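You operate a simulated robot arm through the tools that you are given. There is no shell and no other tool. Be economical: measure what you need, move in short steps, check, and stop when the job is done.

The job below is to be done with a simulated two-armed robot. You get a single attempt, and the scene is never put back.

## Task
Fetch the sponge from the small bench and set it on the order card there. Put the flask from the dresser top on top of the wooden box there. Pick up the funnel from the small bench with one hand, pass it to the other hand and put it on the dresser top. Put two of the paper sachets from the dresser top on the side table. Fetch the round brush and set it on the tiled bench. Put the lidded dish from the small bench on the shelf under the green bench. Close the left shutter. Any order will do. Set down upright: flask.

It is judged by the outcome, as a careful person would: the job done as asked, and still so three seconds after it is handed in. It fails if anything else is knocked over, pushed out of place, dropped, spilled or broken.

## Robot
Two 7-joint arms with two-finger parallel grippers on one trunk, on a base that drives. Base frame: it is fixed to the floor where the robot stands at the start and does not move with it; the origin is under the middle of the robot, x ahead of it, y to its left, z up; the surface under the hand at the start is at about z = 0.8. Readings come in m, rad, newtons and seconds.
The left shoulder is at the start at [-0.082, 0.119, 0.851], the right one opposite. With the tool pointing down near the work surface each hand reaches from about 0.16 to 0.58 m from the robot's upright axis, wherever it stands, measured 20 degrees to its own side. Places, roughly: dresser top [1.1, -2.1, 0.9]; flask (9x9x21 cm) [1, -2, 0.9]; funnel (8x8x10 cm) [0.6, 0, 0.9]; left shutter [0.3, -2.1, 1.6]; lidded dish (6x6x4 cm) [0.3, -0.4, 0.8]; order card [0.5, -0.25, 0.75]; paper sachet [1.5, -2, 1]; round brush (7x7x8 cm) [0.7, -0.4, 0.8]; shelf under the green bench [0.5, 1.2, 0.3]; side table [0, -2.1, 0.8]; sponge (5x7x3 cm) [0.5, -0.1, 0.8]; tiled bench [1.8, 3.8, 0.6]; wooden box (20x13x10 cm) [0.8, -2.1, 0.9]. Payload 3.43 kg a hand.
The tool frame of a hand sits at the grasp point between the pads (the TCP): z along the fingers, y along the line on which they close. The tips reach 0.03 m beyond it. The gripper opens to 0.094 m. The fingers are 0.028 m wide and 0.01 m thick; the gripper's body (0.05 by 0.096 m) begins 0.055 m behind the TCP.
Orientation is that of the tool frame in the base frame, as a unit quaternion [w, x, y, z]. With the fingers straight down and closing along the base's y, the tool's x points along the base's -x, its y along +y and its z along -z.

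## Interface
- The arms move only by the tool step_arm. It takes "left_plan", "right_plan" or both (then of equal length, played together; a hand with none holds still); each is a list that holds one entry, the list of rows, each a list of 7 numbers: the shift along the tool's x, y, z in m, then the turn, a rotation vector about the tool's x, y, z in rad, then the closure, from 0 (fully open) to 1 (shut). In form: [[[tx, ty, tz, rx, ry, rz, fingers], ...]]. A call has 1 to 8 rows; each row shifts and turns the commanded pose from where the row before left it, along the tool's axes as they then stand. A row lasts 0.2 s, in which the tool goes at most 0.05 m and 0.15 rad; a call with a longer step from one row to the next is refused whole, and so is a gripper value outside its range. A pose out of reach is approached as far as the arm can. The call stops where the force on the tool passes 40 N (or 10 N more than at its start, if that is more) or the arm is blocked; 0.2 s more then pass. The fingers move at their own pace (about 0.153 m/s each) and stop on an object; they squeeze with about 30 N. The grip force told is the motor's: it shows also when the fingers shut on nothing. Time passes only in rows, and 0.2 s behind the last, so rows that do not move let the fingers close. It gives the time, the measured TCP pose, the force on the tool (base axes), the opening and the grip force at its end, in the units of the frame above (readings bear some noise), with the torque about the TCP (base axes, N m) and any sound that the robot's microphone picked up.
- Cameras (640 x 400 px; columns grow to the right, rows downward): "scene" is now at [0.0164, -0.0339, 1.5498]; the picture's right is [-0.50, -0.87, 0.00], its down [-0.73, 0.42, -0.55] and it looks along [0.47, -0.27, -0.84] (base axes); focal length 285 px, centre (320, 200). "left" rides on the left gripper at [0.076, -0.014, -0.103] in its tool frame; the picture's right is [0.18, 0.98, 0.00], its down [-0.75, 0.14, -0.64] and it looks along [-0.63, 0.12, 0.77] (tool axes); focal length 243 px, centre (320, 200). "right" rides on the right gripper at [0.076, 0.014, -0.102] in its tool frame; the picture's right is [-0.18, 0.98, 0.00], its down [-0.75, -0.14, -0.64] and it looks along [-0.63, -0.12, 0.77] (tool axes); focal length 243 px, centre (320, 200). There is no depth. A picture from a camera that has moved, and an enlarged one, comes with that camera's place and axes in the base frame and with its lens.
- grab_frame(camera): a new picture of that camera. No time passes.
- move_column(by): slides the trunk up (or, below 0, down) by that many m; the arms and the scene camera ride with it, the base frame stays. It gives what a move gives, with no picture.
- roll_base(legs): drives the robot by 1 to 6 legs, each [ahead, left, turn to the left] in m, m and rad, along the robot's own axes; the way and the turn of a leg run together, so that a leg with both is an arc; at most 1.5 m and 3.142 rad a leg. The arms and the cameras ride along, it lands a little off, and it stops where it bumps. It gives what a move gives.
- head_to(pan, tilt): turns the head with the scene camera to pan (to the left, within 2.496 rad either way) and tilt (down, from -0.506 to 1.204), counted from straight ahead of the robot. It gives what a move gives.
- zoom(camera, box): a new picture of the part [left, top, right, bottom] of that camera's present view, enlarged. No time passes.
- sign_off(): hands the job in; it is judged then, once.

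Work in short steps. Places have to be worked out from the pictures, the camera data and where the tool is seen: move nearer, look again, correct. Check each grasp and each placing, and mend what went wrong. You have 483 turns and 246 pictures in all, those below and enlarged ones among them. Open the grippers and draw the arms clear of the work before you hand the job in, unless the task says otherwise.

The tools are called as a command line: name --argument value ..., lists and objects as JSON in quotes. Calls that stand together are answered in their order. step_arm: Moves the arms, as the interface text tells. Its arguments: {"type":"object","properties":{"left_plan":{"type":"array"},"right_plan":{"type":"array"}},"required":[]} The other tools are called the same way: move_column (by) slides the trunk up or down; roll_base (legs) drives the base; head_to (pan, tilt) turns the head that bears the scene camera; grab_frame (camera) takes a picture; zoom (camera, box) takes an enlarged picture of a part of a camera's view; sign_off () hands the job in.

At the start:

```text
time_s: 0.0
left_position: [0.2976, -0.0094, 1.0628]
left_tool_rot: [0.0, 0.0, 1.0, 0.0]
left_force: [0.1, -0.1, 0.0]
left_ft_torque: [0.04, 0.0, -0.01]
left_opening: 0.0942
left_gripper_force: 0.1
right_position: [0.2937, -0.3135, 1.1]
right_tool_rot: [0.0, 0.0, 1.0, -0.001]
right_force: [-1.0, 0.0, 0.0]
right_ft_torque: [0.0, 0.0, 0.01]
right_opening: 0.0942
right_gripper_force: 0.0
trunk travel left (down, up): [-0.275, 0.06]
robot x, y, heading: [0.0005, -0.0008, -0.004]
head pan, tilt: [-0.524, 0.993]
```

scene: 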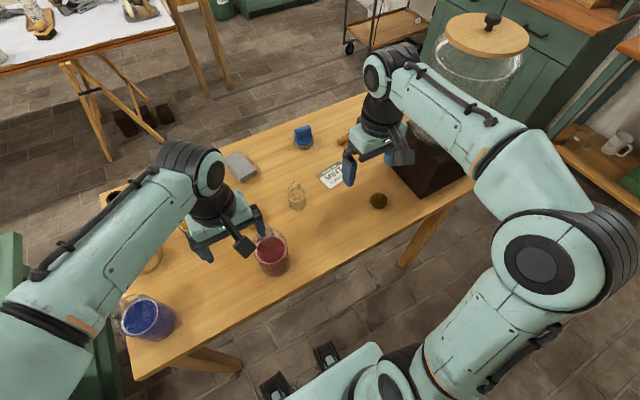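
right: 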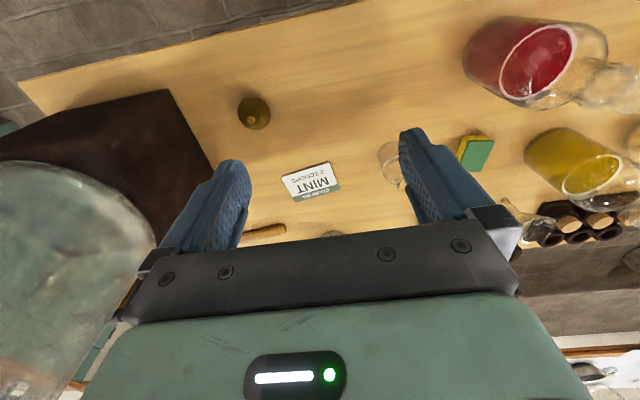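
left: 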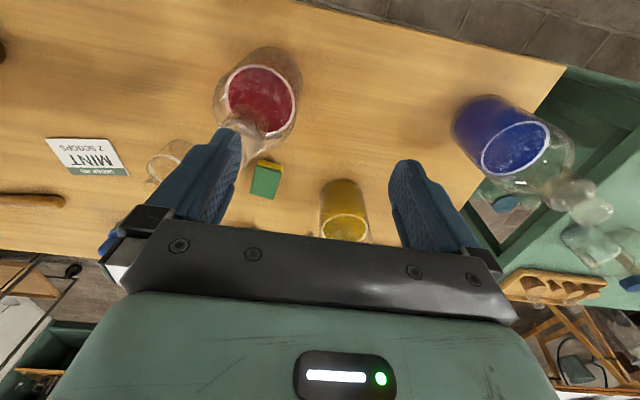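

I start by looking at the bench more closely with the scene camera.

zoom --camera "scene" --box '[200, 90, 460, 290]'

head_to --pan 0.0 --tilt 0.9

grab_frame --camera "scene"

```text
2.00 times, centred on (330, 190) of scene
camera zoom: at [0.0164, -0.0339, 1.5498], right [-0.5, -0.87, 0.0], down [-0.73, 0.42, -0.55], along [0.47, -0.27, -0.84], focal length 570 px, centre (300, 220)
```

zoom: 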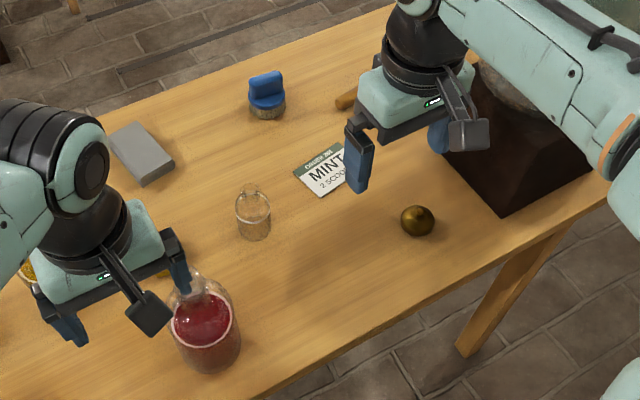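

```text
time_s: 0.9
left_position: [0.2972, -0.0099, 1.0623]
left_tool_rot: [0.0, -0.001, 1.0, 0.001]
left_force: [0.1, 1.1, 0.1]
left_ft_torque: [-0.01, 0.0, -0.02]
left_opening: 0.0938
left_gripper_force: 0.0
right_position: [0.2922, -0.3142, 1.1004]
right_tool_rot: [0.0, 0.001, 1.0, 0.0]
right_force: [0.4, -0.1, 0.6]
right_ft_torque: [0.01, -0.04, 0.0]
right_opening: 0.094
right_gripper_force: 0.0
trunk travel left (down, up): [-0.275, 0.06]
robot x, y, heading: [0.0007, -0.0014, 0.002]
head pan, tilt: [0.0, 0.901]
```

```text
241 pictures are left
camera scene: at [0.0313, 0.0011, 1.5566], right [0.0, -1.0, 0.0], down [-0.78, 0.0, -0.62], along [0.62, 0.0, -0.78], focal length 285 px, centre (320, 200)
```

scene: 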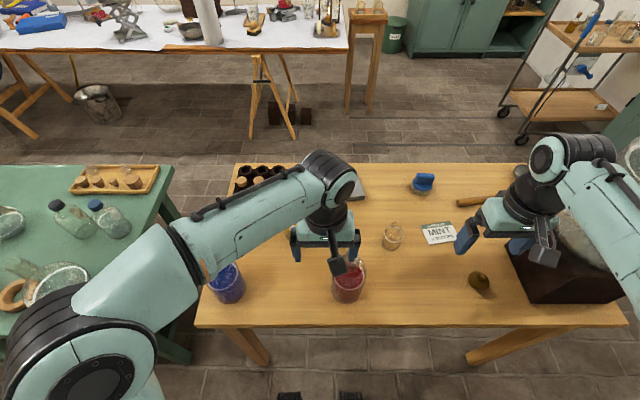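

The funnel is hidden behind the left arm. I lift the left hand and draw it back and to the left, then look again.

step_arm --left_plan '[[[0, 0, -0.04, 0, 0, 0, 0], [0, 0, -0.04, 0, 0, 0, 0], [0.02, 0.03, -0.02, 0, 0, 0, 0], [0.02, 0.04, 0, 0, 0, 0, 0], [0.02, 0.04, 0, 0, 0, 0, 0], [0.02, 0.04, 0, 0, 0, 0, 0], [0, 0.04, 0, 0, 0, 0, 0]]]'

grab_frame --camera "scene"

grab_frame --camera "left"

```text
time_s: 2.5
left_position: [0.218, 0.1847, 1.1624]
left_tool_rot: [-0.002, 0.001, 1.0, -0.001]
left_force: [0.4, 0.5, -0.2]
left_ft_torque: [-0.03, 0.02, -0.01]
left_opening: 0.094
left_gripper_force: 0.1
right_position: [0.2931, -0.3134, 1.1001]
right_tool_rot: [0.0, 0.0, 1.0, 0.0]
right_force: [-0.3, -1.1, -0.1]
right_ft_torque: [0.01, -0.02, 0.01]
right_opening: 0.094
right_gripper_force: 0.1
trunk travel left (down, up): [-0.275, 0.06]
robot x, y, heading: [0.0007, 0.0001, 0.001]
head pan, tilt: [0.0, 0.901]
```

```text
240 pictures are left
camera scene: at [0.0314, 0.0018, 1.5566], right [0.0, -1.0, 0.0], down [-0.78, 0.0, -0.62], along [0.62, 0.0, -0.78], focal length 285 px, centre (320, 200)
```

scene: 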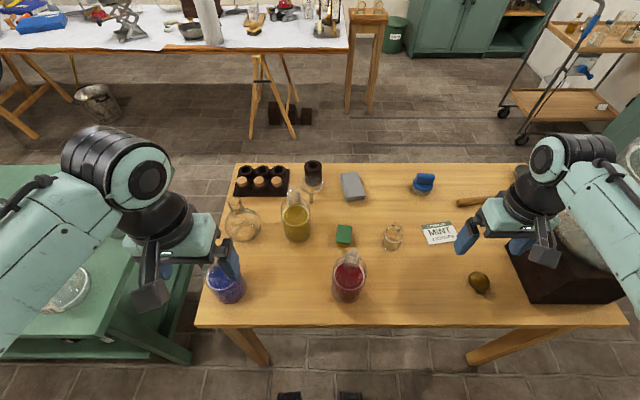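

```text
239 pictures are left
camera left: at [0.1425, 0.1713, 1.2653], right [-0.18, 0.98, 0.0], down [0.75, 0.14, 0.64], along [0.63, 0.12, -0.77], focal length 243 px, centre (320, 200)
```

left: 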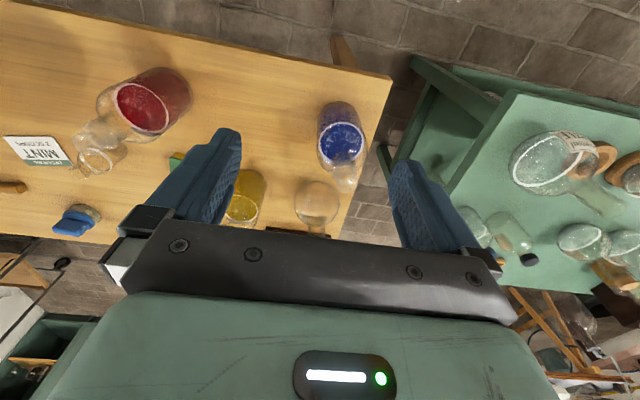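

I zoom on the objects at the left half of the bench, especially the dark thing near (313,172).

zoom --camera "scene" --box '[200, 150, 360, 250]'

zoom --camera "scene" --box '[330, 160, 530, 310]'

```text
4.00 times, centred on (280, 200) of scene
camera zoom: at [0.0314, 0.0018, 1.5566], right [0.0, -1.0, 0.0], down [-0.78, 0.0, -0.62], along [0.62, 0.0, -0.78], focal length 1140 px, centre (480, 200)
```

zoom: 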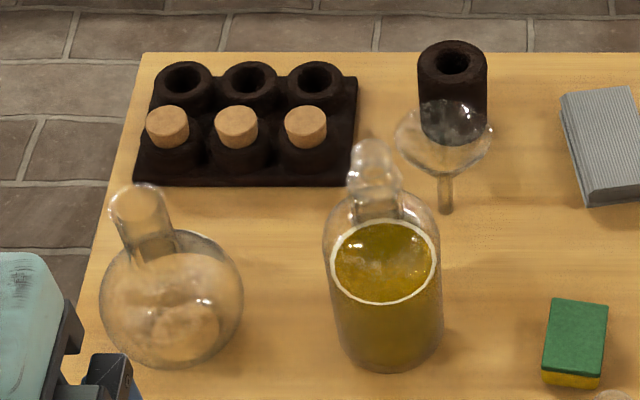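

```text
2.67 times, centred on (430, 235) of scene
camera zoom: at [0.0314, 0.0018, 1.5566], right [0.0, -1.0, 0.0], down [-0.78, 0.0, -0.62], along [0.62, 0.0, -0.78], focal length 760 px, centre (27, 107)
```

zoom: 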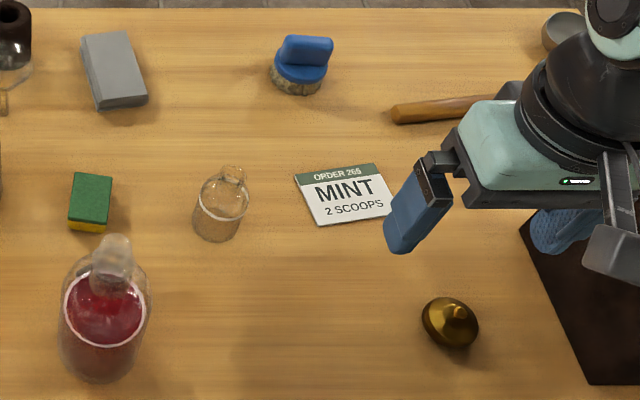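

I zoom in tighter on the funnel to see how it is standing.

zoom --camera "scene" --box '[292, 155, 332, 210]'

zoom --camera "right" --box '[440, 90, 640, 270]'

```text
7.27 times, centred on (312, 182) of scene
camera zoom: at [0.0314, 0.0018, 1.5566], right [0.0, -1.0, 0.0], down [-0.78, 0.0, -0.62], along [0.62, 0.0, -0.78], focal length 2072 px, centre (378, 327)
```

zoom: 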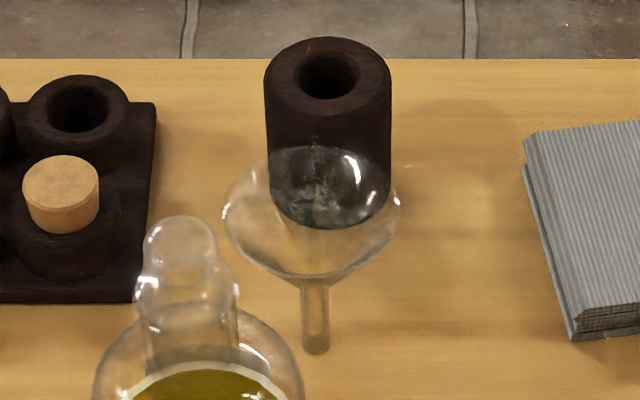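

```text
2.22 times, centred on (540, 180) of right
camera zoom: at [0.2167, -0.2989, 1.203], right [0.18, 0.98, 0.0], down [0.75, -0.14, 0.64], along [0.63, -0.12, -0.77], focal length 539 px, centre (-169, 244)
```

zoom: 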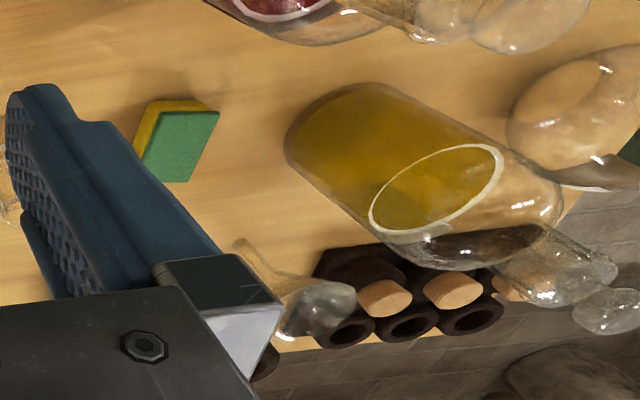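

Triangulating with both views puts the bench top near z = 0.80, with the funnel standing on its stem around (0.62, 0.03). Next I look down at the base's clearance to the bench.

head_to --pan 0.0 --tilt 1.2

grab_frame --camera "scene"

```text
time_s: 3.4
left_position: [0.2183, 0.1841, 1.1618]
left_tool_rot: [0.0, 0.0, 1.0, 0.0]
left_force: [0.3, 0.2, -0.6]
left_ft_torque: [0.0, 0.01, 0.0]
left_opening: 0.094
left_gripper_force: 0.0
right_position: [0.2929, -0.3141, 1.1005]
right_tool_rot: [0.0, 0.0, 1.0, 0.0]
right_force: [1.0, -0.9, -0.7]
right_ft_torque: [-0.03, 0.0, 0.0]
right_opening: 0.094
right_gripper_force: 0.0
trunk travel left (down, up): [-0.275, 0.06]
robot x, y, heading: [-0.0002, -0.0011, 0.002]
head pan, tilt: [0.0, 1.201]
```

```text
234 pictures are left
camera scene: at [0.0117, 0.0012, 1.5368], right [0.0, -1.0, 0.0], down [-0.93, 0.0, -0.36], along [0.36, 0.0, -0.93], focal length 285 px, centre (320, 200)
```

scene: 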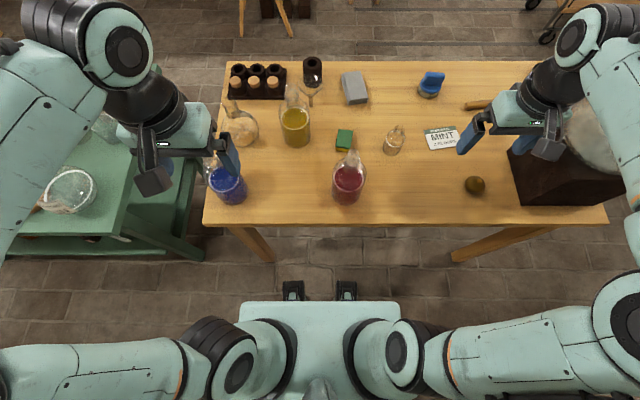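

The way forward under the bench is clear by about 10 cm. I take the sponge, around (0.485, -0.07), with the right hand, moving above it first.

step_arm --right_plan '[[[-0.0275, 0.0347, 0, 0, 0, 0, 0], [-0.0275, 0.0347, 0, 0, 0, 0, 0], [-0.0275, 0.0347, 0, 0, 0, 0, 0], [-0.0275, 0.0347, 0, 0, 0, 0, 0], [-0.0275, 0.0347, 0, 0, 0, 0, 0], [-0.0275, 0.0347, 0, 0, 0, 0, 0], [-0.0275, 0.0347, 0, 0, 0, 0, 0], [0, 0, 0.05, 0, 0, 0, 0]]]'

grab_frame --camera "right"

grab_frame --camera "scene"

```text
time_s: 5.2
left_position: [0.2173, 0.1819, 1.1632]
left_tool_rot: [0.0, 0.0, 1.0, 0.0]
left_force: [0.1, -0.1, 0.3]
left_ft_torque: [0.01, -0.01, -0.03]
left_opening: 0.0942
left_gripper_force: 0.0
right_position: [0.484, -0.0681, 1.0766]
right_tool_rot: [0.001, -0.001, 1.0, 0.001]
right_force: [0.3, -0.6, 0.1]
right_ft_torque: [0.0, 0.01, 0.0]
right_opening: 0.094
right_gripper_force: 0.0
right hand out of reach, approached as far as the arm can: row 7, 8
trunk travel left (down, up): [-0.275, 0.06]
robot x, y, heading: [-0.0008, -0.001, -0.001]
head pan, tilt: [0.0, 1.201]
```

```text
233 pictures are left
camera right: at [0.4084, -0.0536, 1.1793], right [0.18, 0.98, 0.0], down [0.75, -0.14, 0.64], along [0.63, -0.12, -0.77], focal length 243 px, centre (320, 200)
```

right: 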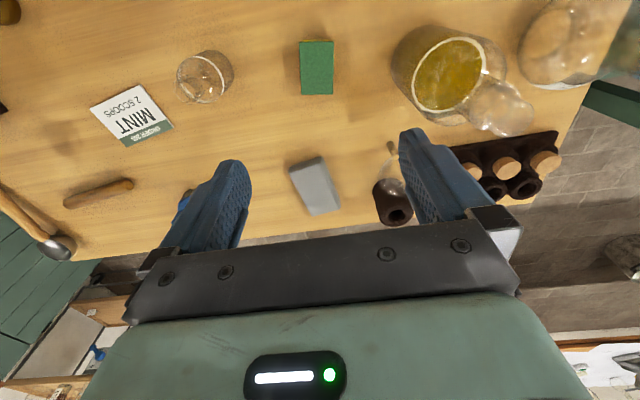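

```text
232 pictures are left
camera scene: at [0.0106, -0.0003, 1.5367], right [0.0, -1.0, 0.0], down [-0.93, 0.0, -0.36], along [0.36, 0.0, -0.93], focal length 285 px, centre (320, 200)
```

scene: 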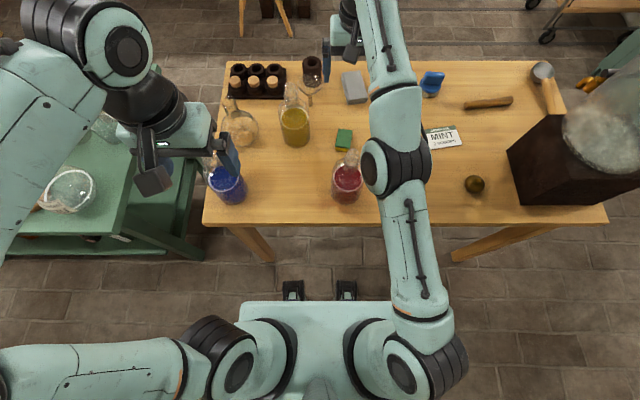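

The sponge is at (0.48, -0.071) and the card centre at (0.498, -0.37). I go down part of the way and check the readings.

step_arm --right_plan '[[[0.002, 0, 0.05, 0, 0, 0, 0], [0.002, -0.002, 0.05, 0, 0, 0, 0], [0, 0, 0.04, 0, 0, 0, 0]]]'

```text
time_s: 6.0
left_position: [0.2185, 0.1834, 1.1619]
left_tool_rot: [0.0, 0.0, 1.0, 0.0]
left_force: [-0.3, 0.3, 0.4]
left_ft_torque: [0.0, 0.03, -0.01]
left_opening: 0.0941
left_gripper_force: 0.0
right_position: [0.5292, -0.0599, 0.9525]
right_tool_rot: [0.0, 0.0, 1.0, 0.0]
right_force: [0.2, -0.3, -0.1]
right_ft_torque: [-0.03, 0.02, -0.02]
right_opening: 0.094
right_gripper_force: 0.1
right hand out of reach, approached as far as the arm can: row 1, 2, 3
trunk travel left (down, up): [-0.275, 0.06]
robot x, y, heading: [-0.0011, 0.0, -0.0]
head pan, tilt: [0.0, 1.201]
```

The tool ended up at x = 0.529, off because of the reach limit. I step back toward the robot and read it again.

step_arm --right_plan '[[[0.025, -0.005, 0, 0, 0, 0, 0], [0.022, -0.006, 0.0, 0, 0, 0, 0]]]'

grab_frame --camera "scene"

```text
time_s: 6.5
left_position: [0.2192, 0.1841, 1.1633]
left_tool_rot: [0.0, 0.0, 1.0, -0.001]
left_force: [0.4, 0.1, -0.7]
left_ft_torque: [0.04, 0.03, 0.0]
left_opening: 0.0941
left_gripper_force: 0.0
right_position: [0.5286, -0.0618, 0.9588]
right_tool_rot: [-0.001, 0.0, 1.0, 0.0]
right_force: [0.1, -0.6, 0.3]
right_ft_torque: [-0.02, -0.02, -0.01]
right_opening: 0.094
right_gripper_force: 0.0
right hand out of reach, approached as far as the arm can: row 1, 2
trunk travel left (down, up): [-0.275, 0.06]
robot x, y, heading: [0.0036, 0.0006, 0.003]
head pan, tilt: [0.0, 1.201]
```

```text
231 pictures are left
camera scene: at [0.0116, 0.0012, 1.5367], right [0.0, -1.0, 0.0], down [-0.93, 0.0, -0.36], along [0.36, 0.0, -0.93], focal length 285 px, centre (320, 200)
```

scene: 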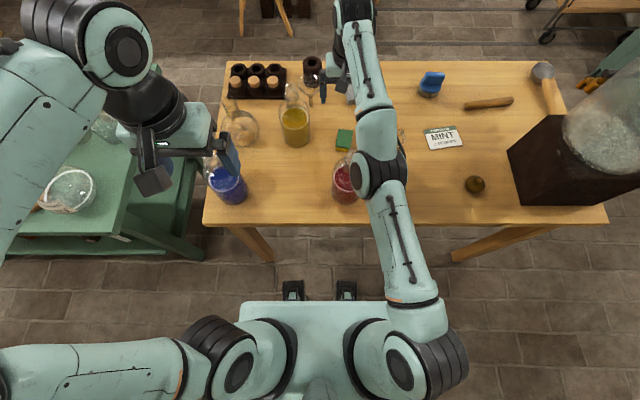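

The arm seems stuck in an awkward, nearly straight posture. I bring the hand up and back to its own side to recover.

step_arm --right_plan '[[[0.02, -0.03, -0.02, 0, 0, 0, 0], [0.02, -0.03, -0.02, 0, 0, 0, 0], [0.02, -0.03, -0.02, 0, 0, 0, 0], [0.02, -0.03, -0.02, 0, 0, 0, 0]]]'

```text
time_s: 7.5
left_position: [0.2183, 0.1838, 1.1633]
left_tool_rot: [-0.001, 0.0, 1.0, 0.0]
left_force: [-0.2, -0.3, 0.8]
left_ft_torque: [0.0, -0.01, 0.01]
left_opening: 0.094
left_gripper_force: 0.1
right_position: [0.5016, -0.1774, 1.0607]
right_tool_rot: [-0.001, 0.0, 1.0, 0.0]
right_force: [0.4, -0.2, 0.3]
right_ft_torque: [0.01, 0.0, 0.02]
right_opening: 0.0943
right_gripper_force: 0.0
right hand out of reach, approached as far as the arm can: row 1, 2, 3, 4
trunk travel left (down, up): [-0.275, 0.06]
robot x, y, heading: [-0.0001, 0.0001, 0.004]
head pan, tilt: [0.0, 1.201]
```

It's tracking again but still limited. I keep pulling back toward the robot.

step_arm --right_plan '[[[0.045, 0, 0, 0, 0, 0, 0], [0.045, 0, 0, 0, 0, 0, 0], [0.02, -0.03, 0, 0, 0, 0, 0], [0, -0.04, 0, 0, 0, 0, 0]]]'

```text
time_s: 8.6
left_position: [0.2189, 0.1845, 1.1636]
left_tool_rot: [0.0, 0.0, 1.0, 0.0]
left_force: [0.2, -0.2, -0.1]
left_ft_torque: [0.03, -0.02, 0.02]
left_opening: 0.0942
left_gripper_force: 0.1
right_position: [0.4928, -0.2495, 1.0714]
right_tool_rot: [0.0, -0.001, 1.0, 0.0]
right_force: [0.9, -0.4, 1.1]
right_ft_torque: [-0.01, 0.0, -0.01]
right_opening: 0.0938
right_gripper_force: 0.0
right hand out of reach, approached as far as the arm can: row 1, 2, 3
trunk travel left (down, up): [-0.275, 0.06]
robot x, y, heading: [-0.0006, -0.0017, 0.005]
head pan, tilt: [0.0, 1.201]
```

Now it reports as reachable. I test a simple small retreat to see how well it tracks.

step_arm --right_plan '[[[0.04, 0, 0, 0, 0, 0, 0], [0.04, 0, 0, 0, 0, 0, 0]]]'

grab_frame --camera "scene"

```text
time_s: 9.2
left_position: [0.217, 0.1833, 1.1628]
left_tool_rot: [0.0, -0.001, 1.0, 0.0]
left_force: [0.4, 0.2, -0.7]
left_ft_torque: [0.0, 0.0, -0.04]
left_opening: 0.0939
left_gripper_force: 0.0
right_position: [0.4148, -0.2474, 1.0739]
right_tool_rot: [0.003, 0.001, 1.0, 0.0]
right_force: [-0.3, 0.8, -0.9]
right_ft_torque: [-0.05, 0.01, -0.02]
right_opening: 0.0938
right_gripper_force: 0.1
trunk travel left (down, up): [-0.275, 0.06]
robot x, y, heading: [-0.0017, -0.0004, -0.002]
head pan, tilt: [0.0, 1.201]
```

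```text
230 pictures are left
camera scene: at [0.0113, 0.0013, 1.5367], right [0.0, -1.0, 0.0], down [-0.93, 0.0, -0.36], along [0.36, 0.0, -0.93], focal length 285 px, centre (320, 200)
```

scene: 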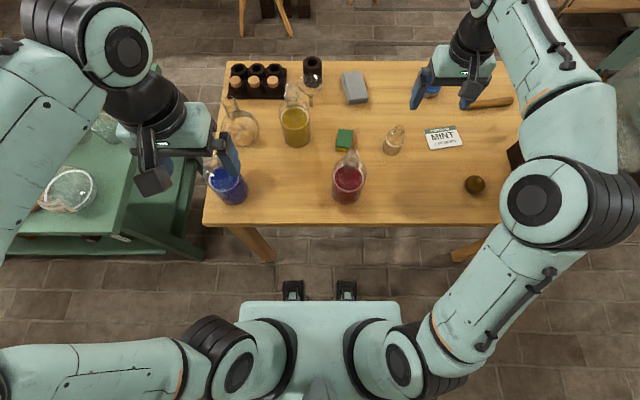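

Posture is healthy again with the elbow out. I shift the base a little left and forward so the sponge falls on the right hand's own side.

step_arm --right_plan '[[[0.03, 0, -0.03, 0, 0, 0, 0]]]'

roll_base --legs '[[0.05, 0.12, 0]]'

```text
time_s: 9.6
left_position: [0.2158, 0.1829, 1.1632]
left_tool_rot: [0.001, 0.0, 1.0, 0.0]
left_force: [0.5, 0.0, 0.4]
left_ft_torque: [0.02, 0.0, 0.01]
left_opening: 0.0943
left_gripper_force: 0.1
right_position: [0.3833, -0.2473, 1.1043]
right_tool_rot: [0.001, 0.001, 1.0, 0.0]
right_force: [-0.4, 0.4, -0.1]
right_ft_torque: [-0.01, 0.0, 0.0]
right_opening: 0.0939
right_gripper_force: 0.0
trunk travel left (down, up): [-0.275, 0.06]
robot x, y, heading: [0.001, -0.0006, -0.0]
head pan, tilt: [0.0, 1.201]
```

```text
time_s: 11.0
left_position: [0.248, 0.243, 1.1632]
left_tool_rot: [0.001, 0.0, 1.0, 0.001]
left_force: [0.1, -1.0, 0.0]
left_ft_torque: [0.08, -0.01, -0.03]
left_opening: 0.0939
left_gripper_force: 0.0
right_position: [0.4126, -0.1873, 1.1041]
right_tool_rot: [0.001, 0.0, 1.0, 0.003]
right_force: [-1.0, -0.2, -0.3]
right_ft_torque: [0.02, -0.03, 0.01]
right_opening: 0.094
right_gripper_force: 0.1
trunk travel left (down, up): [-0.275, 0.06]
robot x, y, heading: [0.0302, 0.0631, -0.002]
head pan, tilt: [0.0, 1.201]
stopped in leg 1: the robot was blocked; the commanded pose is now the measured one
```

The base was blocked at y = 0.063, which is near enough. I go over the sponge with the right hand and begin to descend.

step_arm --right_plan '[[[-0.02, 0.035, 0, 0, 0, 0, 0], [-0.024, 0.04, 0, 0, 0, 0, 0], [-0.024, 0.041, 0, 0, 0, 0, 0], [0, 0, 0.05, 0, 0, 0, 0], [0, 0, 0.05, 0, 0, 0, 0]]]'

grab_frame --camera "right"

```text
time_s: 12.2
left_position: [0.2491, 0.2463, 1.1614]
left_tool_rot: [0.0, 0.0, 1.0, 0.001]
left_force: [0.0, 0.6, -0.8]
left_ft_torque: [0.0, 0.02, -0.01]
left_opening: 0.0941
left_gripper_force: 0.0
right_position: [0.4833, -0.0697, 1.0048]
right_tool_rot: [0.001, 0.0, 1.0, 0.001]
right_force: [-0.4, 0.8, -0.4]
right_ft_torque: [-0.02, 0.01, -0.02]
right_opening: 0.0941
right_gripper_force: 0.2
trunk travel left (down, up): [-0.275, 0.06]
robot x, y, heading: [0.0307, 0.0605, 0.002]
head pan, tilt: [0.0, 1.201]
```

```text
229 pictures are left
camera right: at [0.4063, -0.0555, 1.1072], right [0.18, 0.98, 0.0], down [0.75, -0.14, 0.64], along [0.63, -0.12, -0.77], focal length 243 px, centre (320, 200)
```

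right: 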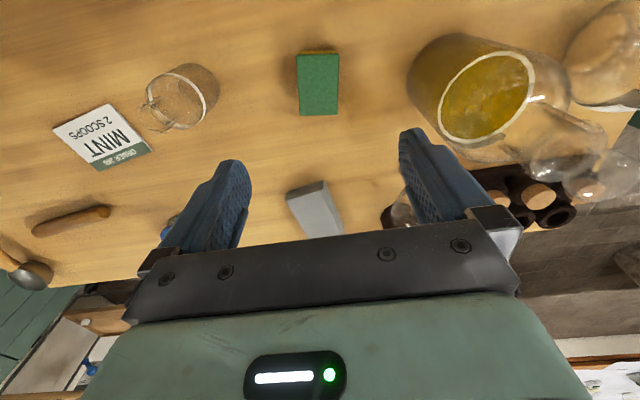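

The sponge is centred below the hand at (0.477, -0.071). I descend to z ≈ 0.845.

step_arm --right_plan '[[[0.003, -0.001, 0.05, 0, 0, 0, 0], [0.003, 0, 0.05, 0, 0, 0, 0], [0, 0, 0.04, 0, 0, 0, 0], [0, 0, 0.02, 0, 0, 0, 0]]]'

grab_frame --camera "right"

```text
refused: row 1 steps farther than a row can; nothing moved
```

```text
228 pictures are left
camera right: at [0.4063, -0.0555, 1.1072], right [0.18, 0.98, 0.0], down [0.75, -0.14, 0.64], along [0.63, -0.12, -0.77], focal length 243 px, centre (320, 200)
```

right: 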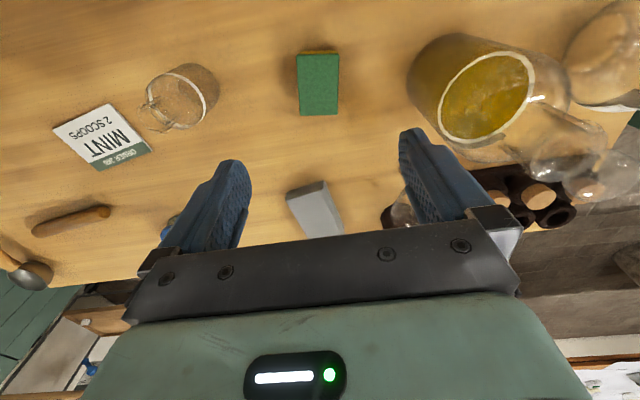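

The row was refused because the combined step exceeded 5 cm, so I use smaller steps.

step_arm --right_plan '[[[0.003, -0.001, 0.045, 0, 0, 0, 0], [0.003, 0, 0.045, 0, 0, 0, 0], [0, 0, 0.045, 0, 0, 0, 0], [0, 0, 0.025, 0, 0, 0, 0]]]'

grab_frame --camera "right"

```text
time_s: 13.2
left_position: [0.2464, 0.2464, 1.1619]
left_tool_rot: [0.0, 0.0, 1.0, 0.0]
left_force: [-0.5, -0.4, 0.4]
left_ft_torque: [-0.01, -0.04, 0.02]
left_opening: 0.094
left_gripper_force: 0.0
right_position: [0.4778, -0.0709, 0.8455]
right_tool_rot: [0.001, 0.0, 1.0, 0.002]
right_force: [-0.1, 0.4, 0.4]
right_ft_torque: [-0.02, -0.01, -0.03]
right_opening: 0.0939
right_gripper_force: 0.0
trunk travel left (down, up): [-0.275, 0.06]
robot x, y, heading: [0.0283, 0.0614, -0.001]
head pan, tilt: [0.0, 1.201]
```

```text
227 pictures are left
camera right: at [0.4011, -0.0572, 0.948], right [0.18, 0.98, 0.0], down [0.75, -0.14, 0.64], along [0.63, -0.12, -0.77], focal length 243 px, centre (320, 200)
```

right: 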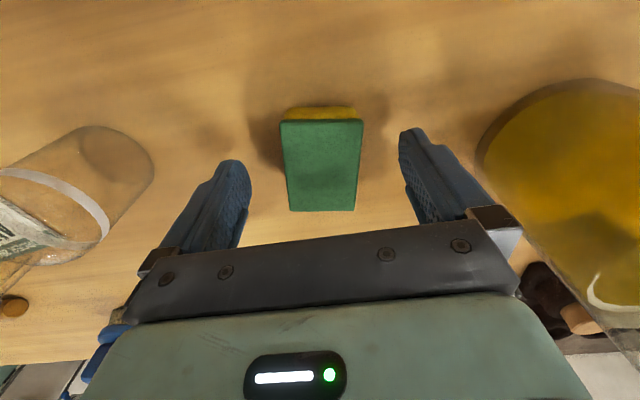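

The sponge's top works out at about z 0.82, so the bench is near 0.79. I lower 12 mm more and close.

step_arm --right_plan '[[[0, 0, 0.012, 0, 0, 0, 0], [0, 0, 0, 0, 0, 0, 0.5], [0, 0, 0, 0, 0, 0, 1], [0, 0, 0, 0, 0, 0, 1]]]'

```text
time_s: 14.2
left_position: [0.2479, 0.2458, 1.1623]
left_tool_rot: [0.0, -0.001, 1.0, -0.001]
left_force: [0.2, 0.1, -0.2]
left_ft_torque: [0.03, -0.01, -0.01]
left_opening: 0.094
left_gripper_force: 0.1
right_position: [0.4778, -0.0714, 0.8324]
right_tool_rot: [0.001, 0.001, 1.0, 0.0]
right_force: [0.4, -1.0, 4.3]
right_ft_torque: [-0.04, -0.02, -0.1]
right_opening: 0.0475
right_gripper_force: 30.1
trunk travel left (down, up): [-0.275, 0.06]
robot x, y, heading: [0.0315, 0.0635, -0.001]
head pan, tilt: [0.0, 1.201]
```

The sponge is gripped (4.75 cm). I lift to clear the bottles, then drive the base to the right.

step_arm --right_plan '[[[0, 0, -0.04, 0, 0, 0, 1], [0, 0, -0.045, 0, 0, 0, 1], [0, 0, -0.045, 0, 0, 0, 1], [0.01, -0.02, -0.04, 0, 0, 0, 1], [0.02, -0.03, -0.03, 0, 0, 0, 1]]]'

roll_base --legs '[[0.0, -0.22, 0]]'

grab_frame --camera "right"

grab_frame --camera "scene"

```text
time_s: 15.4
left_position: [0.2475, 0.2459, 1.1634]
left_tool_rot: [0.001, 0.0, 1.0, 0.0]
left_force: [-0.6, -0.8, 0.0]
left_ft_torque: [0.01, -0.01, 0.0]
left_opening: 0.094
left_gripper_force: 0.1
right_position: [0.4455, -0.1221, 1.03]
right_tool_rot: [0.001, -0.001, 1.0, 0.001]
right_force: [-0.4, 0.3, -0.4]
right_ft_torque: [0.03, -0.01, 0.02]
right_opening: 0.047
right_gripper_force: 29.8
trunk travel left (down, up): [-0.275, 0.06]
robot x, y, heading: [0.0317, 0.0609, -0.005]
head pan, tilt: [0.0, 1.201]
```

```text
time_s: 18.0
left_position: [0.2475, 0.0224, 1.1615]
left_tool_rot: [0.0, 0.0, 1.0, 0.001]
left_force: [0.5, -0.3, -0.6]
left_ft_torque: [-0.03, 0.01, -0.01]
left_opening: 0.0942
left_gripper_force: 0.1
right_position: [0.4459, -0.3444, 1.0301]
right_tool_rot: [0.0, 0.0, 1.0, 0.001]
right_force: [1.3, 0.4, 0.2]
right_ft_torque: [0.0, 0.01, 0.02]
right_opening: 0.0463
right_gripper_force: 30.0
trunk travel left (down, up): [-0.275, 0.06]
robot x, y, heading: [0.0289, -0.1598, -0.001]
head pan, tilt: [0.0, 1.201]
```

```text
226 pictures are left
camera right: at [0.3695, -0.3293, 1.1324], right [0.18, 0.98, 0.0], down [0.75, -0.14, 0.64], along [0.63, -0.12, -0.77], focal length 243 px, centre (320, 200)
```

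right: 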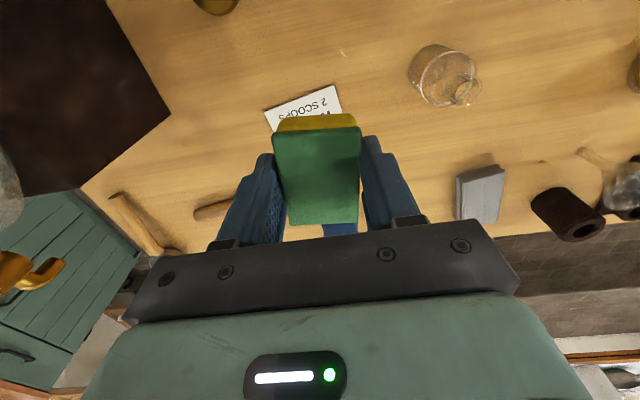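

```text
225 pictures are left
camera scene: at [0.0404, -0.1597, 1.5367], right [0.0, -1.0, 0.0], down [-0.93, 0.0, -0.36], along [0.36, 0.0, -0.93], focal length 285 px, centre (320, 200)
```

scene: 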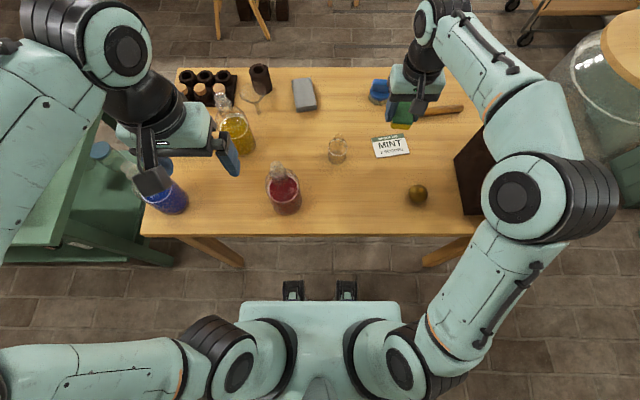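

Card centre is at (0.502, -0.372). I carry the sponge over it and lower to just above contact.

step_arm --right_plan '[[[-0.027, -0.014, 0, 0, 0, 0, 1], [-0.028, -0.013, 0, 0, 0, 0, 1], [0, 0, 0.045, 0, 0, 0, 1], [0, 0, 0.045, 0, 0, 0, 1], [0, 0, 0.045, 0, 0, 0, 1], [0, 0, 0.035, 0, 0, 0, 1], [0, 0, 0.018, 0, 0, 0, 1]]]'

grab_frame --camera "right"

```text
time_s: 19.6
left_position: [0.2474, 0.0232, 1.1612]
left_tool_rot: [0.0, -0.001, 1.0, 0.001]
left_force: [0.0, 0.0, -0.3]
left_ft_torque: [-0.01, -0.01, -0.01]
left_opening: 0.0941
left_gripper_force: 0.0
right_position: [0.5018, -0.3716, 0.8406]
right_tool_rot: [0.001, 0.001, 1.0, 0.001]
right_force: [0.1, -0.1, 0.4]
right_ft_torque: [0.02, 0.0, 0.03]
right_opening: 0.0457
right_gripper_force: 30.4
trunk travel left (down, up): [-0.275, 0.06]
robot x, y, heading: [0.0306, -0.1615, 0.002]
head pan, tilt: [0.0, 1.201]
```

```text
224 pictures are left
camera right: at [0.424, -0.3561, 0.9438], right [0.18, 0.98, 0.0], down [0.75, -0.14, 0.64], along [0.63, -0.12, -0.77], focal length 243 px, centre (320, 200)
```

right: 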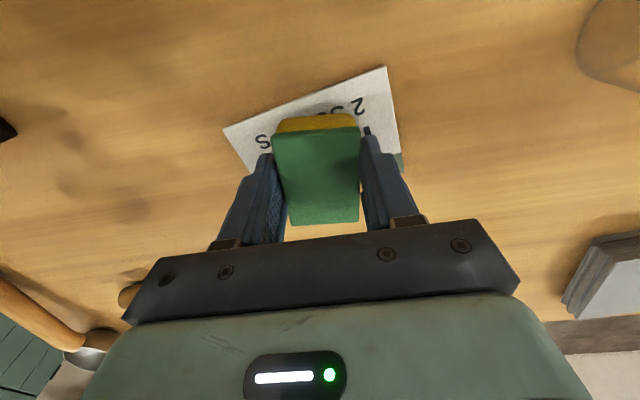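

The sponge lies well over the card. I lower 5 mm, release and rise.

step_arm --right_plan '[[[0, 0, 0.006, 0, 0, 0, 1], [0, 0, 0, 0, 0, 0, 0.6], [0, 0, 0, 0, 0, 0, 0.3], [0, 0, -0.03, 0, 0, 0, 0.3], [0, 0, -0.045, 0, 0, 0, 0.2], [0, 0, -0.045, 0, 0, 0, 0], [0, 0, -0.045, 0, 0, 0, 0]]]'

grab_frame --camera "right"

```text
time_s: 21.2
left_position: [0.2467, 0.0244, 1.1629]
left_tool_rot: [0.0, 0.0, 1.0, 0.0]
left_force: [-0.8, -0.2, 0.6]
left_ft_torque: [-0.01, 0.01, 0.01]
left_opening: 0.0939
left_gripper_force: 0.0
right_position: [0.501, -0.3722, 1.0017]
right_tool_rot: [0.001, 0.0, 1.0, 0.001]
right_force: [-0.2, 0.1, -0.1]
right_ft_torque: [0.0, 0.02, -0.02]
right_opening: 0.0939
right_gripper_force: 0.1
trunk travel left (down, up): [-0.275, 0.06]
robot x, y, heading: [0.0294, -0.1595, -0.003]
head pan, tilt: [0.0, 1.201]
```

```text
223 pictures are left
camera right: at [0.4241, -0.3581, 1.1037], right [0.18, 0.98, 0.0], down [0.75, -0.14, 0.64], along [0.63, -0.12, -0.77], focal length 243 px, centre (320, 200)
```

right: 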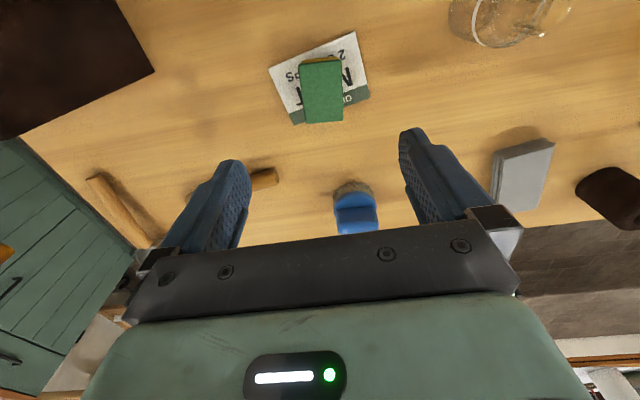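

The sponge sits on the card. Next is the round brush, about (0.66, -0.345), so I look closely at its shape.

zoom --camera "right" --box '[300, 150, 420, 245]'

zoom --camera "scene" --box '[340, 60, 440, 220]'

```text
4.21 times, centred on (360, 198) of right
camera zoom: at [0.4241, -0.3581, 1.1037], right [0.18, 0.98, 0.0], down [0.75, -0.14, 0.64], along [0.63, -0.12, -0.77], focal length 1022 px, centre (152, 210)
```

zoom: 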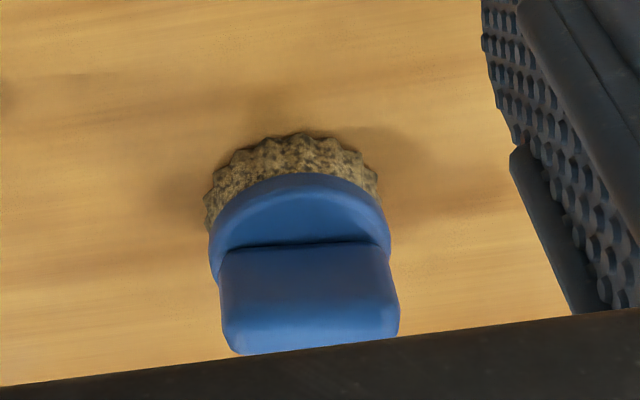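

```text
2.50 times, centred on (390, 140) of scene
camera zoom: at [0.0402, -0.1594, 1.5367], right [0.0, -1.0, 0.0], down [-0.93, 0.0, -0.36], along [0.36, 0.0, -0.93], focal length 712 px, centre (145, 350)
```

zoom: 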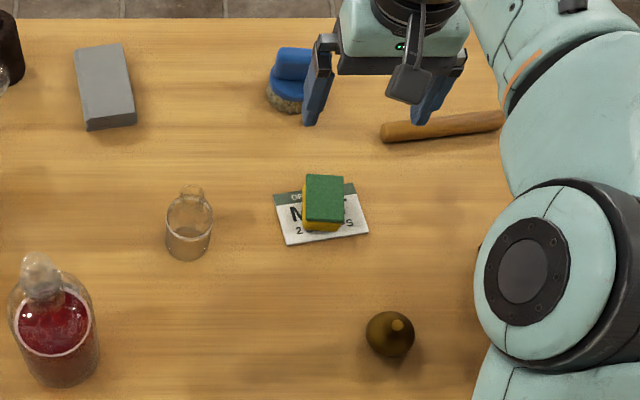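

The blue handle block is about 6 cm along y, at (0.665, -0.347). I drive forward 10 cm to bring it within reach; the chest should stay clear of the bench edge.

roll_base --legs '[[0.1, 0.0, 0]]'

grab_frame --camera "right"

grab_frame --camera "scene"

```text
time_s: 22.3
left_position: [0.3477, 0.0228, 1.1628]
left_tool_rot: [0.0, 0.001, 1.0, 0.0]
left_force: [0.7, -0.4, 0.3]
left_ft_torque: [0.03, -0.01, 0.01]
left_opening: 0.0938
left_gripper_force: 0.1
right_position: [0.6004, -0.3727, 1.0004]
right_tool_rot: [0.0, 0.0, 1.0, 0.001]
right_force: [0.0, 0.4, -0.9]
right_ft_torque: [0.02, 0.01, -0.03]
right_opening: 0.0942
right_gripper_force: 0.1
trunk travel left (down, up): [-0.275, 0.06]
robot x, y, heading: [0.1301, -0.159, -0.007]
head pan, tilt: [0.0, 1.201]
```

```text
220 pictures are left
camera right: at [0.5241, -0.3586, 1.1031], right [0.18, 0.98, 0.0], down [0.75, -0.14, 0.64], along [0.63, -0.12, -0.77], focal length 243 px, centre (320, 200)
```

right: 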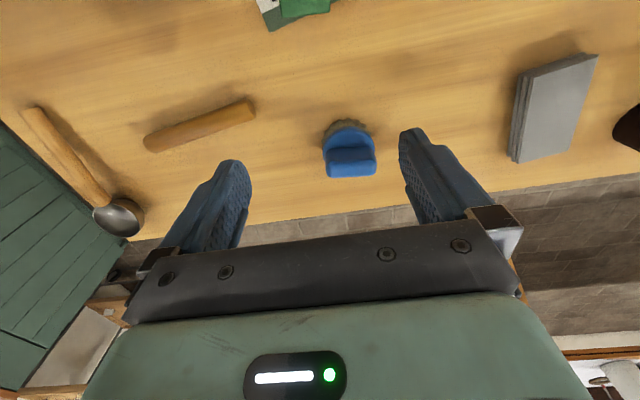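

```text
219 pictures are left
camera scene: at [0.1404, -0.1597, 1.5367], right [0.0, -1.0, 0.0], down [-0.93, 0.0, -0.36], along [0.36, 0.0, -0.93], focal length 285 px, centre (320, 200)
```

scene: 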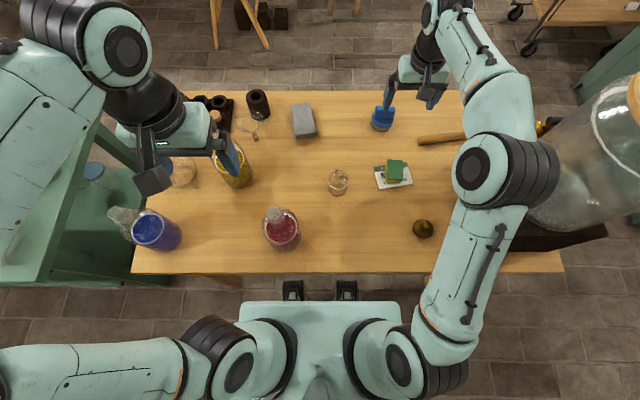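

Brush block refined to (0.67, -0.351). I move over it and descend to z 0.862.

step_arm --right_plan '[[[-0.035, 0.011, 0, 0, 0, 0, 0], [-0.034, 0.011, 0, 0, 0, 0, 0], [0, 0, 0.045, 0, 0, 0, 0], [0, 0, 0.045, 0, 0, 0, 0], [0, 0, 0.03, 0, 0, 0, 0]]]'

grab_frame --camera "right"

```text
time_s: 23.5
left_position: [0.3464, 0.0216, 1.1629]
left_tool_rot: [0.0, 0.002, 1.0, 0.0]
left_force: [1.1, 0.2, 0.1]
left_ft_torque: [0.03, 0.01, 0.0]
left_opening: 0.094
left_gripper_force: 0.1
right_position: [0.6577, -0.3496, 0.8752]
right_tool_rot: [0.001, 0.001, 1.0, 0.001]
right_force: [0.3, -0.6, 1.0]
right_ft_torque: [0.0, -0.01, 0.01]
right_opening: 0.0938
right_gripper_force: 0.1
right hand out of reach, approached as far as the arm can: row 2
trunk travel left (down, up): [-0.275, 0.06]
robot x, y, heading: [0.1311, -0.1574, -0.004]
head pan, tilt: [0.0, 1.201]
```

```text
218 pictures are left
camera right: at [0.5812, -0.3345, 0.9779], right [0.18, 0.98, 0.0], down [0.75, -0.14, 0.64], along [0.63, -0.12, -0.77], focal length 243 px, centre (320, 200)
```

right: 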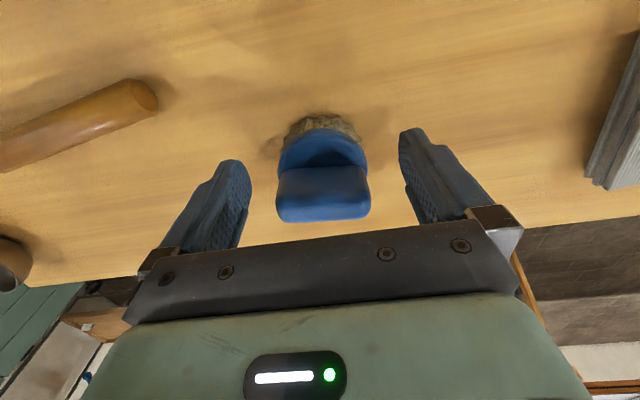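

The hand is 1 cm short in x. I correct that, lower slightly and close.

step_arm --right_plan '[[[-0.011, 0.0, 0.012, 0, 0, 0, 0], [0, 0, 0, 0, 0, 0, 0.5], [0, 0, 0, 0, 0, 0, 1], [0, 0, 0, 0, 0, 0, 1]]]'

grab_frame --camera "right"

```text
time_s: 24.5
left_position: [0.3486, 0.0232, 1.1626]
left_tool_rot: [0.0, 0.001, 1.0, 0.0]
left_force: [-1.2, 0.1, 0.0]
left_ft_torque: [-0.02, 0.02, 0.01]
left_opening: 0.0943
left_gripper_force: 0.1
right_position: [0.6695, -0.3485, 0.8627]
right_tool_rot: [0.0, 0.0, 1.0, 0.001]
right_force: [0.3, 0.1, 0.2]
right_ft_torque: [0.02, 0.0, 0.0]
right_opening: 0.064
right_gripper_force: 29.9
trunk travel left (down, up): [-0.275, 0.06]
robot x, y, heading: [0.1264, -0.1611, -0.001]
head pan, tilt: [0.0, 1.201]
```

```text
217 pictures are left
camera right: at [0.5924, -0.3335, 0.9655], right [0.18, 0.98, 0.0], down [0.75, -0.14, 0.64], along [0.63, -0.12, -0.77], focal length 243 px, centre (320, 200)
```

right: 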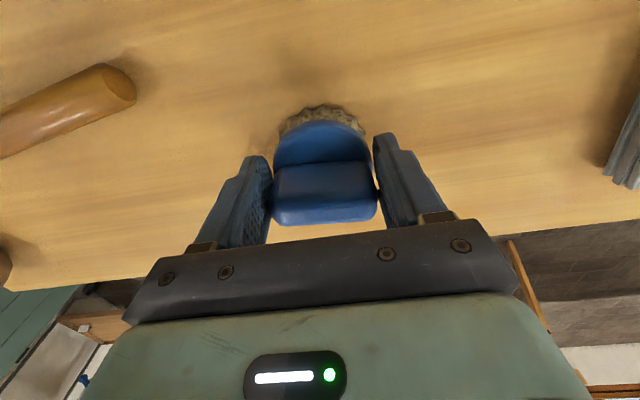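

The brush is held (6.4 cm). I lift it, then back away from the bench and look around to the left for a route to the tiled bench.

step_arm --right_plan '[[[0, 0, -0.03, 0, 0, 0, 1], [0.01, 0, -0.045, 0, 0, 0, 1], [0.01, 0, -0.045, 0, 0, 0, 1], [0.04, 0, -0.02, 0, 0, 0, 1], [0.045, 0, -0.02, 0, 0, 0, 1], [0.045, 0, 0, 0, 0, 0, 1], [0.045, 0, 0, 0, 0, 0, 1], [0.045, 0, 0, 0, 0, 0, 1]]]'

roll_base --legs '[[-0.35, 0.0, 0]]'

head_to --pan 0.8 --tilt 0.45

grab_frame --camera "scene"

```text
time_s: 26.3
left_position: [0.3464, 0.024, 1.1626]
left_tool_rot: [0.0, 0.001, 1.0, 0.0]
left_force: [-0.4, 0.2, -0.2]
left_ft_torque: [-0.04, -0.02, 0.02]
left_opening: 0.0937
left_gripper_force: 0.0
right_position: [0.4282, -0.3486, 1.0241]
right_tool_rot: [0.001, -0.001, 1.0, 0.001]
right_force: [-0.8, 0.5, -0.9]
right_ft_torque: [0.0, -0.02, 0.01]
right_opening: 0.0638
right_gripper_force: 29.5
trunk travel left (down, up): [-0.275, 0.06]
robot x, y, heading: [0.1295, -0.1586, -0.004]
head pan, tilt: [0.0, 1.201]
```

```text
time_s: 28.6
left_position: [-0.0064, 0.0228, 1.1621]
left_tool_rot: [0.0, -0.001, 1.0, 0.0]
left_force: [0.3, 0.4, 0.6]
left_ft_torque: [0.02, -0.02, 0.0]
left_opening: 0.094
left_gripper_force: 0.0
right_position: [0.0754, -0.3467, 1.0234]
right_tool_rot: [0.002, 0.0, 1.0, 0.001]
right_force: [0.1, 0.0, -0.8]
right_ft_torque: [-0.01, -0.04, 0.0]
right_opening: 0.0639
right_gripper_force: 29.3
trunk travel left (down, up): [-0.275, 0.06]
robot x, y, heading: [-0.2256, -0.1612, -0.001]
head pan, tilt: [0.0, 1.201]
```

```text
time_s: 29.8
left_position: [-0.007, 0.0236, 1.1617]
left_tool_rot: [-0.001, -0.001, 1.0, 0.0]
left_force: [0.5, -0.7, -0.6]
left_ft_torque: [-0.01, 0.01, -0.01]
left_opening: 0.0939
left_gripper_force: 0.0
right_position: [0.0768, -0.348, 1.0245]
right_tool_rot: [0.001, -0.001, 1.0, 0.001]
right_force: [-0.8, 0.5, -1.5]
right_ft_torque: [0.01, 0.02, 0.01]
right_opening: 0.0641
right_gripper_force: 30.7
trunk travel left (down, up): [-0.275, 0.06]
robot x, y, heading: [-0.2226, -0.1624, 0.003]
head pan, tilt: [0.799, 0.45]
```

```text
216 pictures are left
camera scene: at [-0.2062, -0.0933, 1.5948], right [0.72, -0.7, 0.0], down [-0.3, -0.31, -0.9], along [0.63, 0.64, -0.44], focal length 285 px, centre (320, 200)
```

scene: 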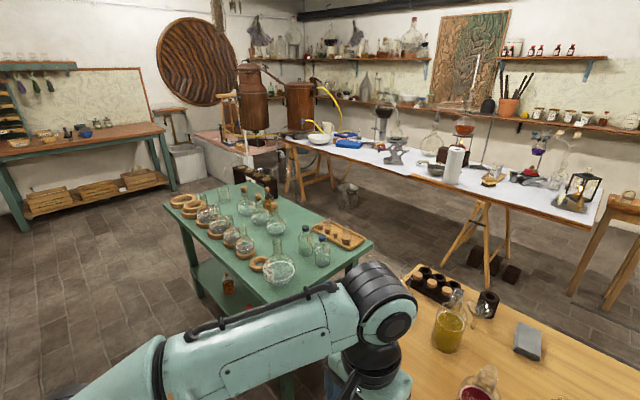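

The green bench spans about x 0.2–0.77, y 0.5–1.68; the tiled hearth with the copper stills is beyond. I turn left and drive up along y, staying clear of the green bench.

roll_base --legs '[[-0.1, 0, 0], [0, 0, 1.571], [1.4, 0.05, 0], [1.0, 0.0, 0]]'

head_to --pan -0.5 --tilt 0.5

grab_frame --camera "scene"

```text
time_s: 46.1
left_position: [-0.5767, 2.468, 1.1623]
left_tool_rot: [0.0, 0.712, -0.703, 0.0]
left_force: [0.0, -0.3, -0.1]
left_ft_torque: [-0.04, 0.01, -0.01]
left_opening: 0.0939
left_gripper_force: 0.0
right_position: [-0.2053, 2.5555, 1.0236]
right_tool_rot: [0.001, 0.712, -0.702, -0.001]
right_force: [1.0, -0.3, -0.3]
right_ft_torque: [0.04, 0.0, 0.0]
right_opening: 0.0638
right_gripper_force: 29.9
trunk travel left (down, up): [-0.275, 0.06]
robot x, y, heading: [-0.3869, 2.2475, 1.581]
head pan, tilt: [0.799, 0.45]
```

```text
time_s: 47.6
left_position: [-0.5755, 2.4675, 1.1635]
left_tool_rot: [0.0, 0.712, -0.702, -0.001]
left_force: [-0.1, 0.0, 1.2]
left_ft_torque: [-0.03, -0.02, 0.0]
left_opening: 0.094
left_gripper_force: 0.1
right_position: [-0.2057, 2.555, 1.0234]
right_tool_rot: [0.0, 0.712, -0.702, 0.0]
right_force: [-0.2, 1.1, -0.4]
right_ft_torque: [0.01, -0.01, -0.03]
right_opening: 0.0639
right_gripper_force: 29.5
trunk travel left (down, up): [-0.275, 0.06]
robot x, y, heading: [-0.39, 2.2536, 1.584]
head pan, tilt: [-0.499, 0.499]
```

```text
215 pictures are left
camera scene: at [-0.3457, 2.2885, 1.5904], right [0.88, -0.47, 0.0], down [-0.22, -0.42, -0.88], along [0.41, 0.78, -0.48], focal length 285 px, centre (320, 200)
```

scene: 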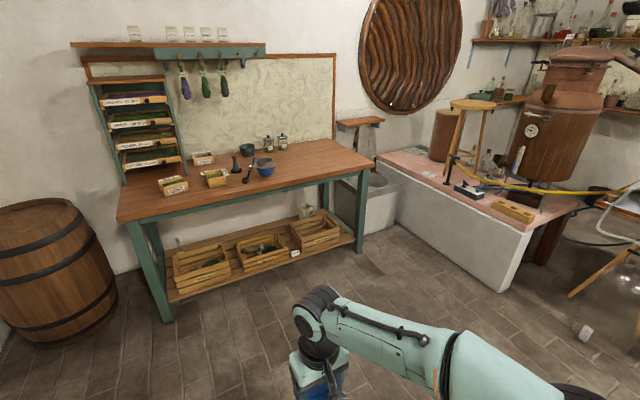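

The tiled bench's front edge runs along x ≈ 1.37 from y ≈ 2.96 to 4.36, with a free area near (1.55, 3.9). I drive closer before choosing the spot.

roll_base --legs '[[0, 0, -1.02], [1.25, 0.0, 0]]'

head_to --pan 0.1 --tilt 0.6

grab_frame --camera "scene"

```text
time_s: 56.6
left_position: [0.7729, 3.1997, 1.1628]
left_tool_rot: [-0.001, -0.282, 0.959, 0.0]
left_force: [-0.2, 0.4, 0.0]
left_ft_torque: [-0.02, 0.0, 0.03]
left_opening: 0.094
left_gripper_force: 0.1
right_position: [1.0444, 2.9336, 1.0227]
right_tool_rot: [0.0, -0.283, 0.959, 0.001]
right_force: [0.5, 0.1, -0.6]
right_ft_torque: [0.0, 0.0, 0.0]
right_opening: 0.0636
right_gripper_force: 30.3
trunk travel left (down, up): [-0.275, 0.06]
robot x, y, heading: [0.6851, 2.9301, 0.57]
head pan, tilt: [-0.499, 0.499]
```

```text
time_s: 57.6
left_position: [0.7728, 3.2019, 1.1621]
left_tool_rot: [0.0, -0.282, 0.959, 0.001]
left_force: [-0.6, -0.4, -0.4]
left_ft_torque: [0.0, 0.01, 0.02]
left_opening: 0.0939
left_gripper_force: 0.1
right_position: [1.0438, 2.9342, 1.0226]
right_tool_rot: [0.0, -0.283, 0.959, 0.002]
right_force: [1.2, 0.6, -0.7]
right_ft_torque: [0.0, 0.04, 0.02]
right_opening: 0.0637
right_gripper_force: 30.2
trunk travel left (down, up): [-0.275, 0.06]
robot x, y, heading: [0.6912, 2.9257, 0.568]
head pan, tilt: [0.099, 0.6]
```

```text
214 pictures are left
camera scene: at [0.7211, 2.9594, 1.5814], right [0.62, -0.78, 0.0], down [-0.44, -0.35, -0.83], along [0.65, 0.51, -0.56], focal length 285 px, centre (320, 200)
```

scene: 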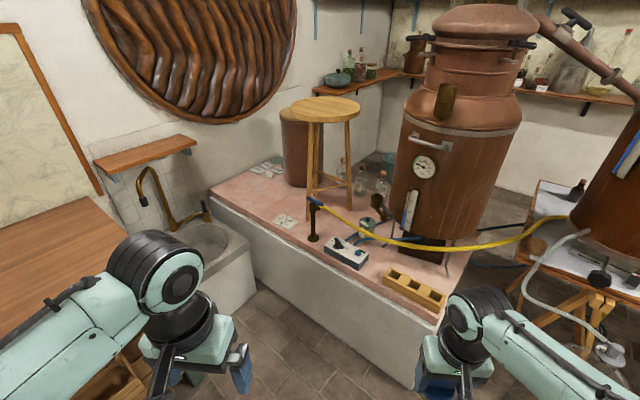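

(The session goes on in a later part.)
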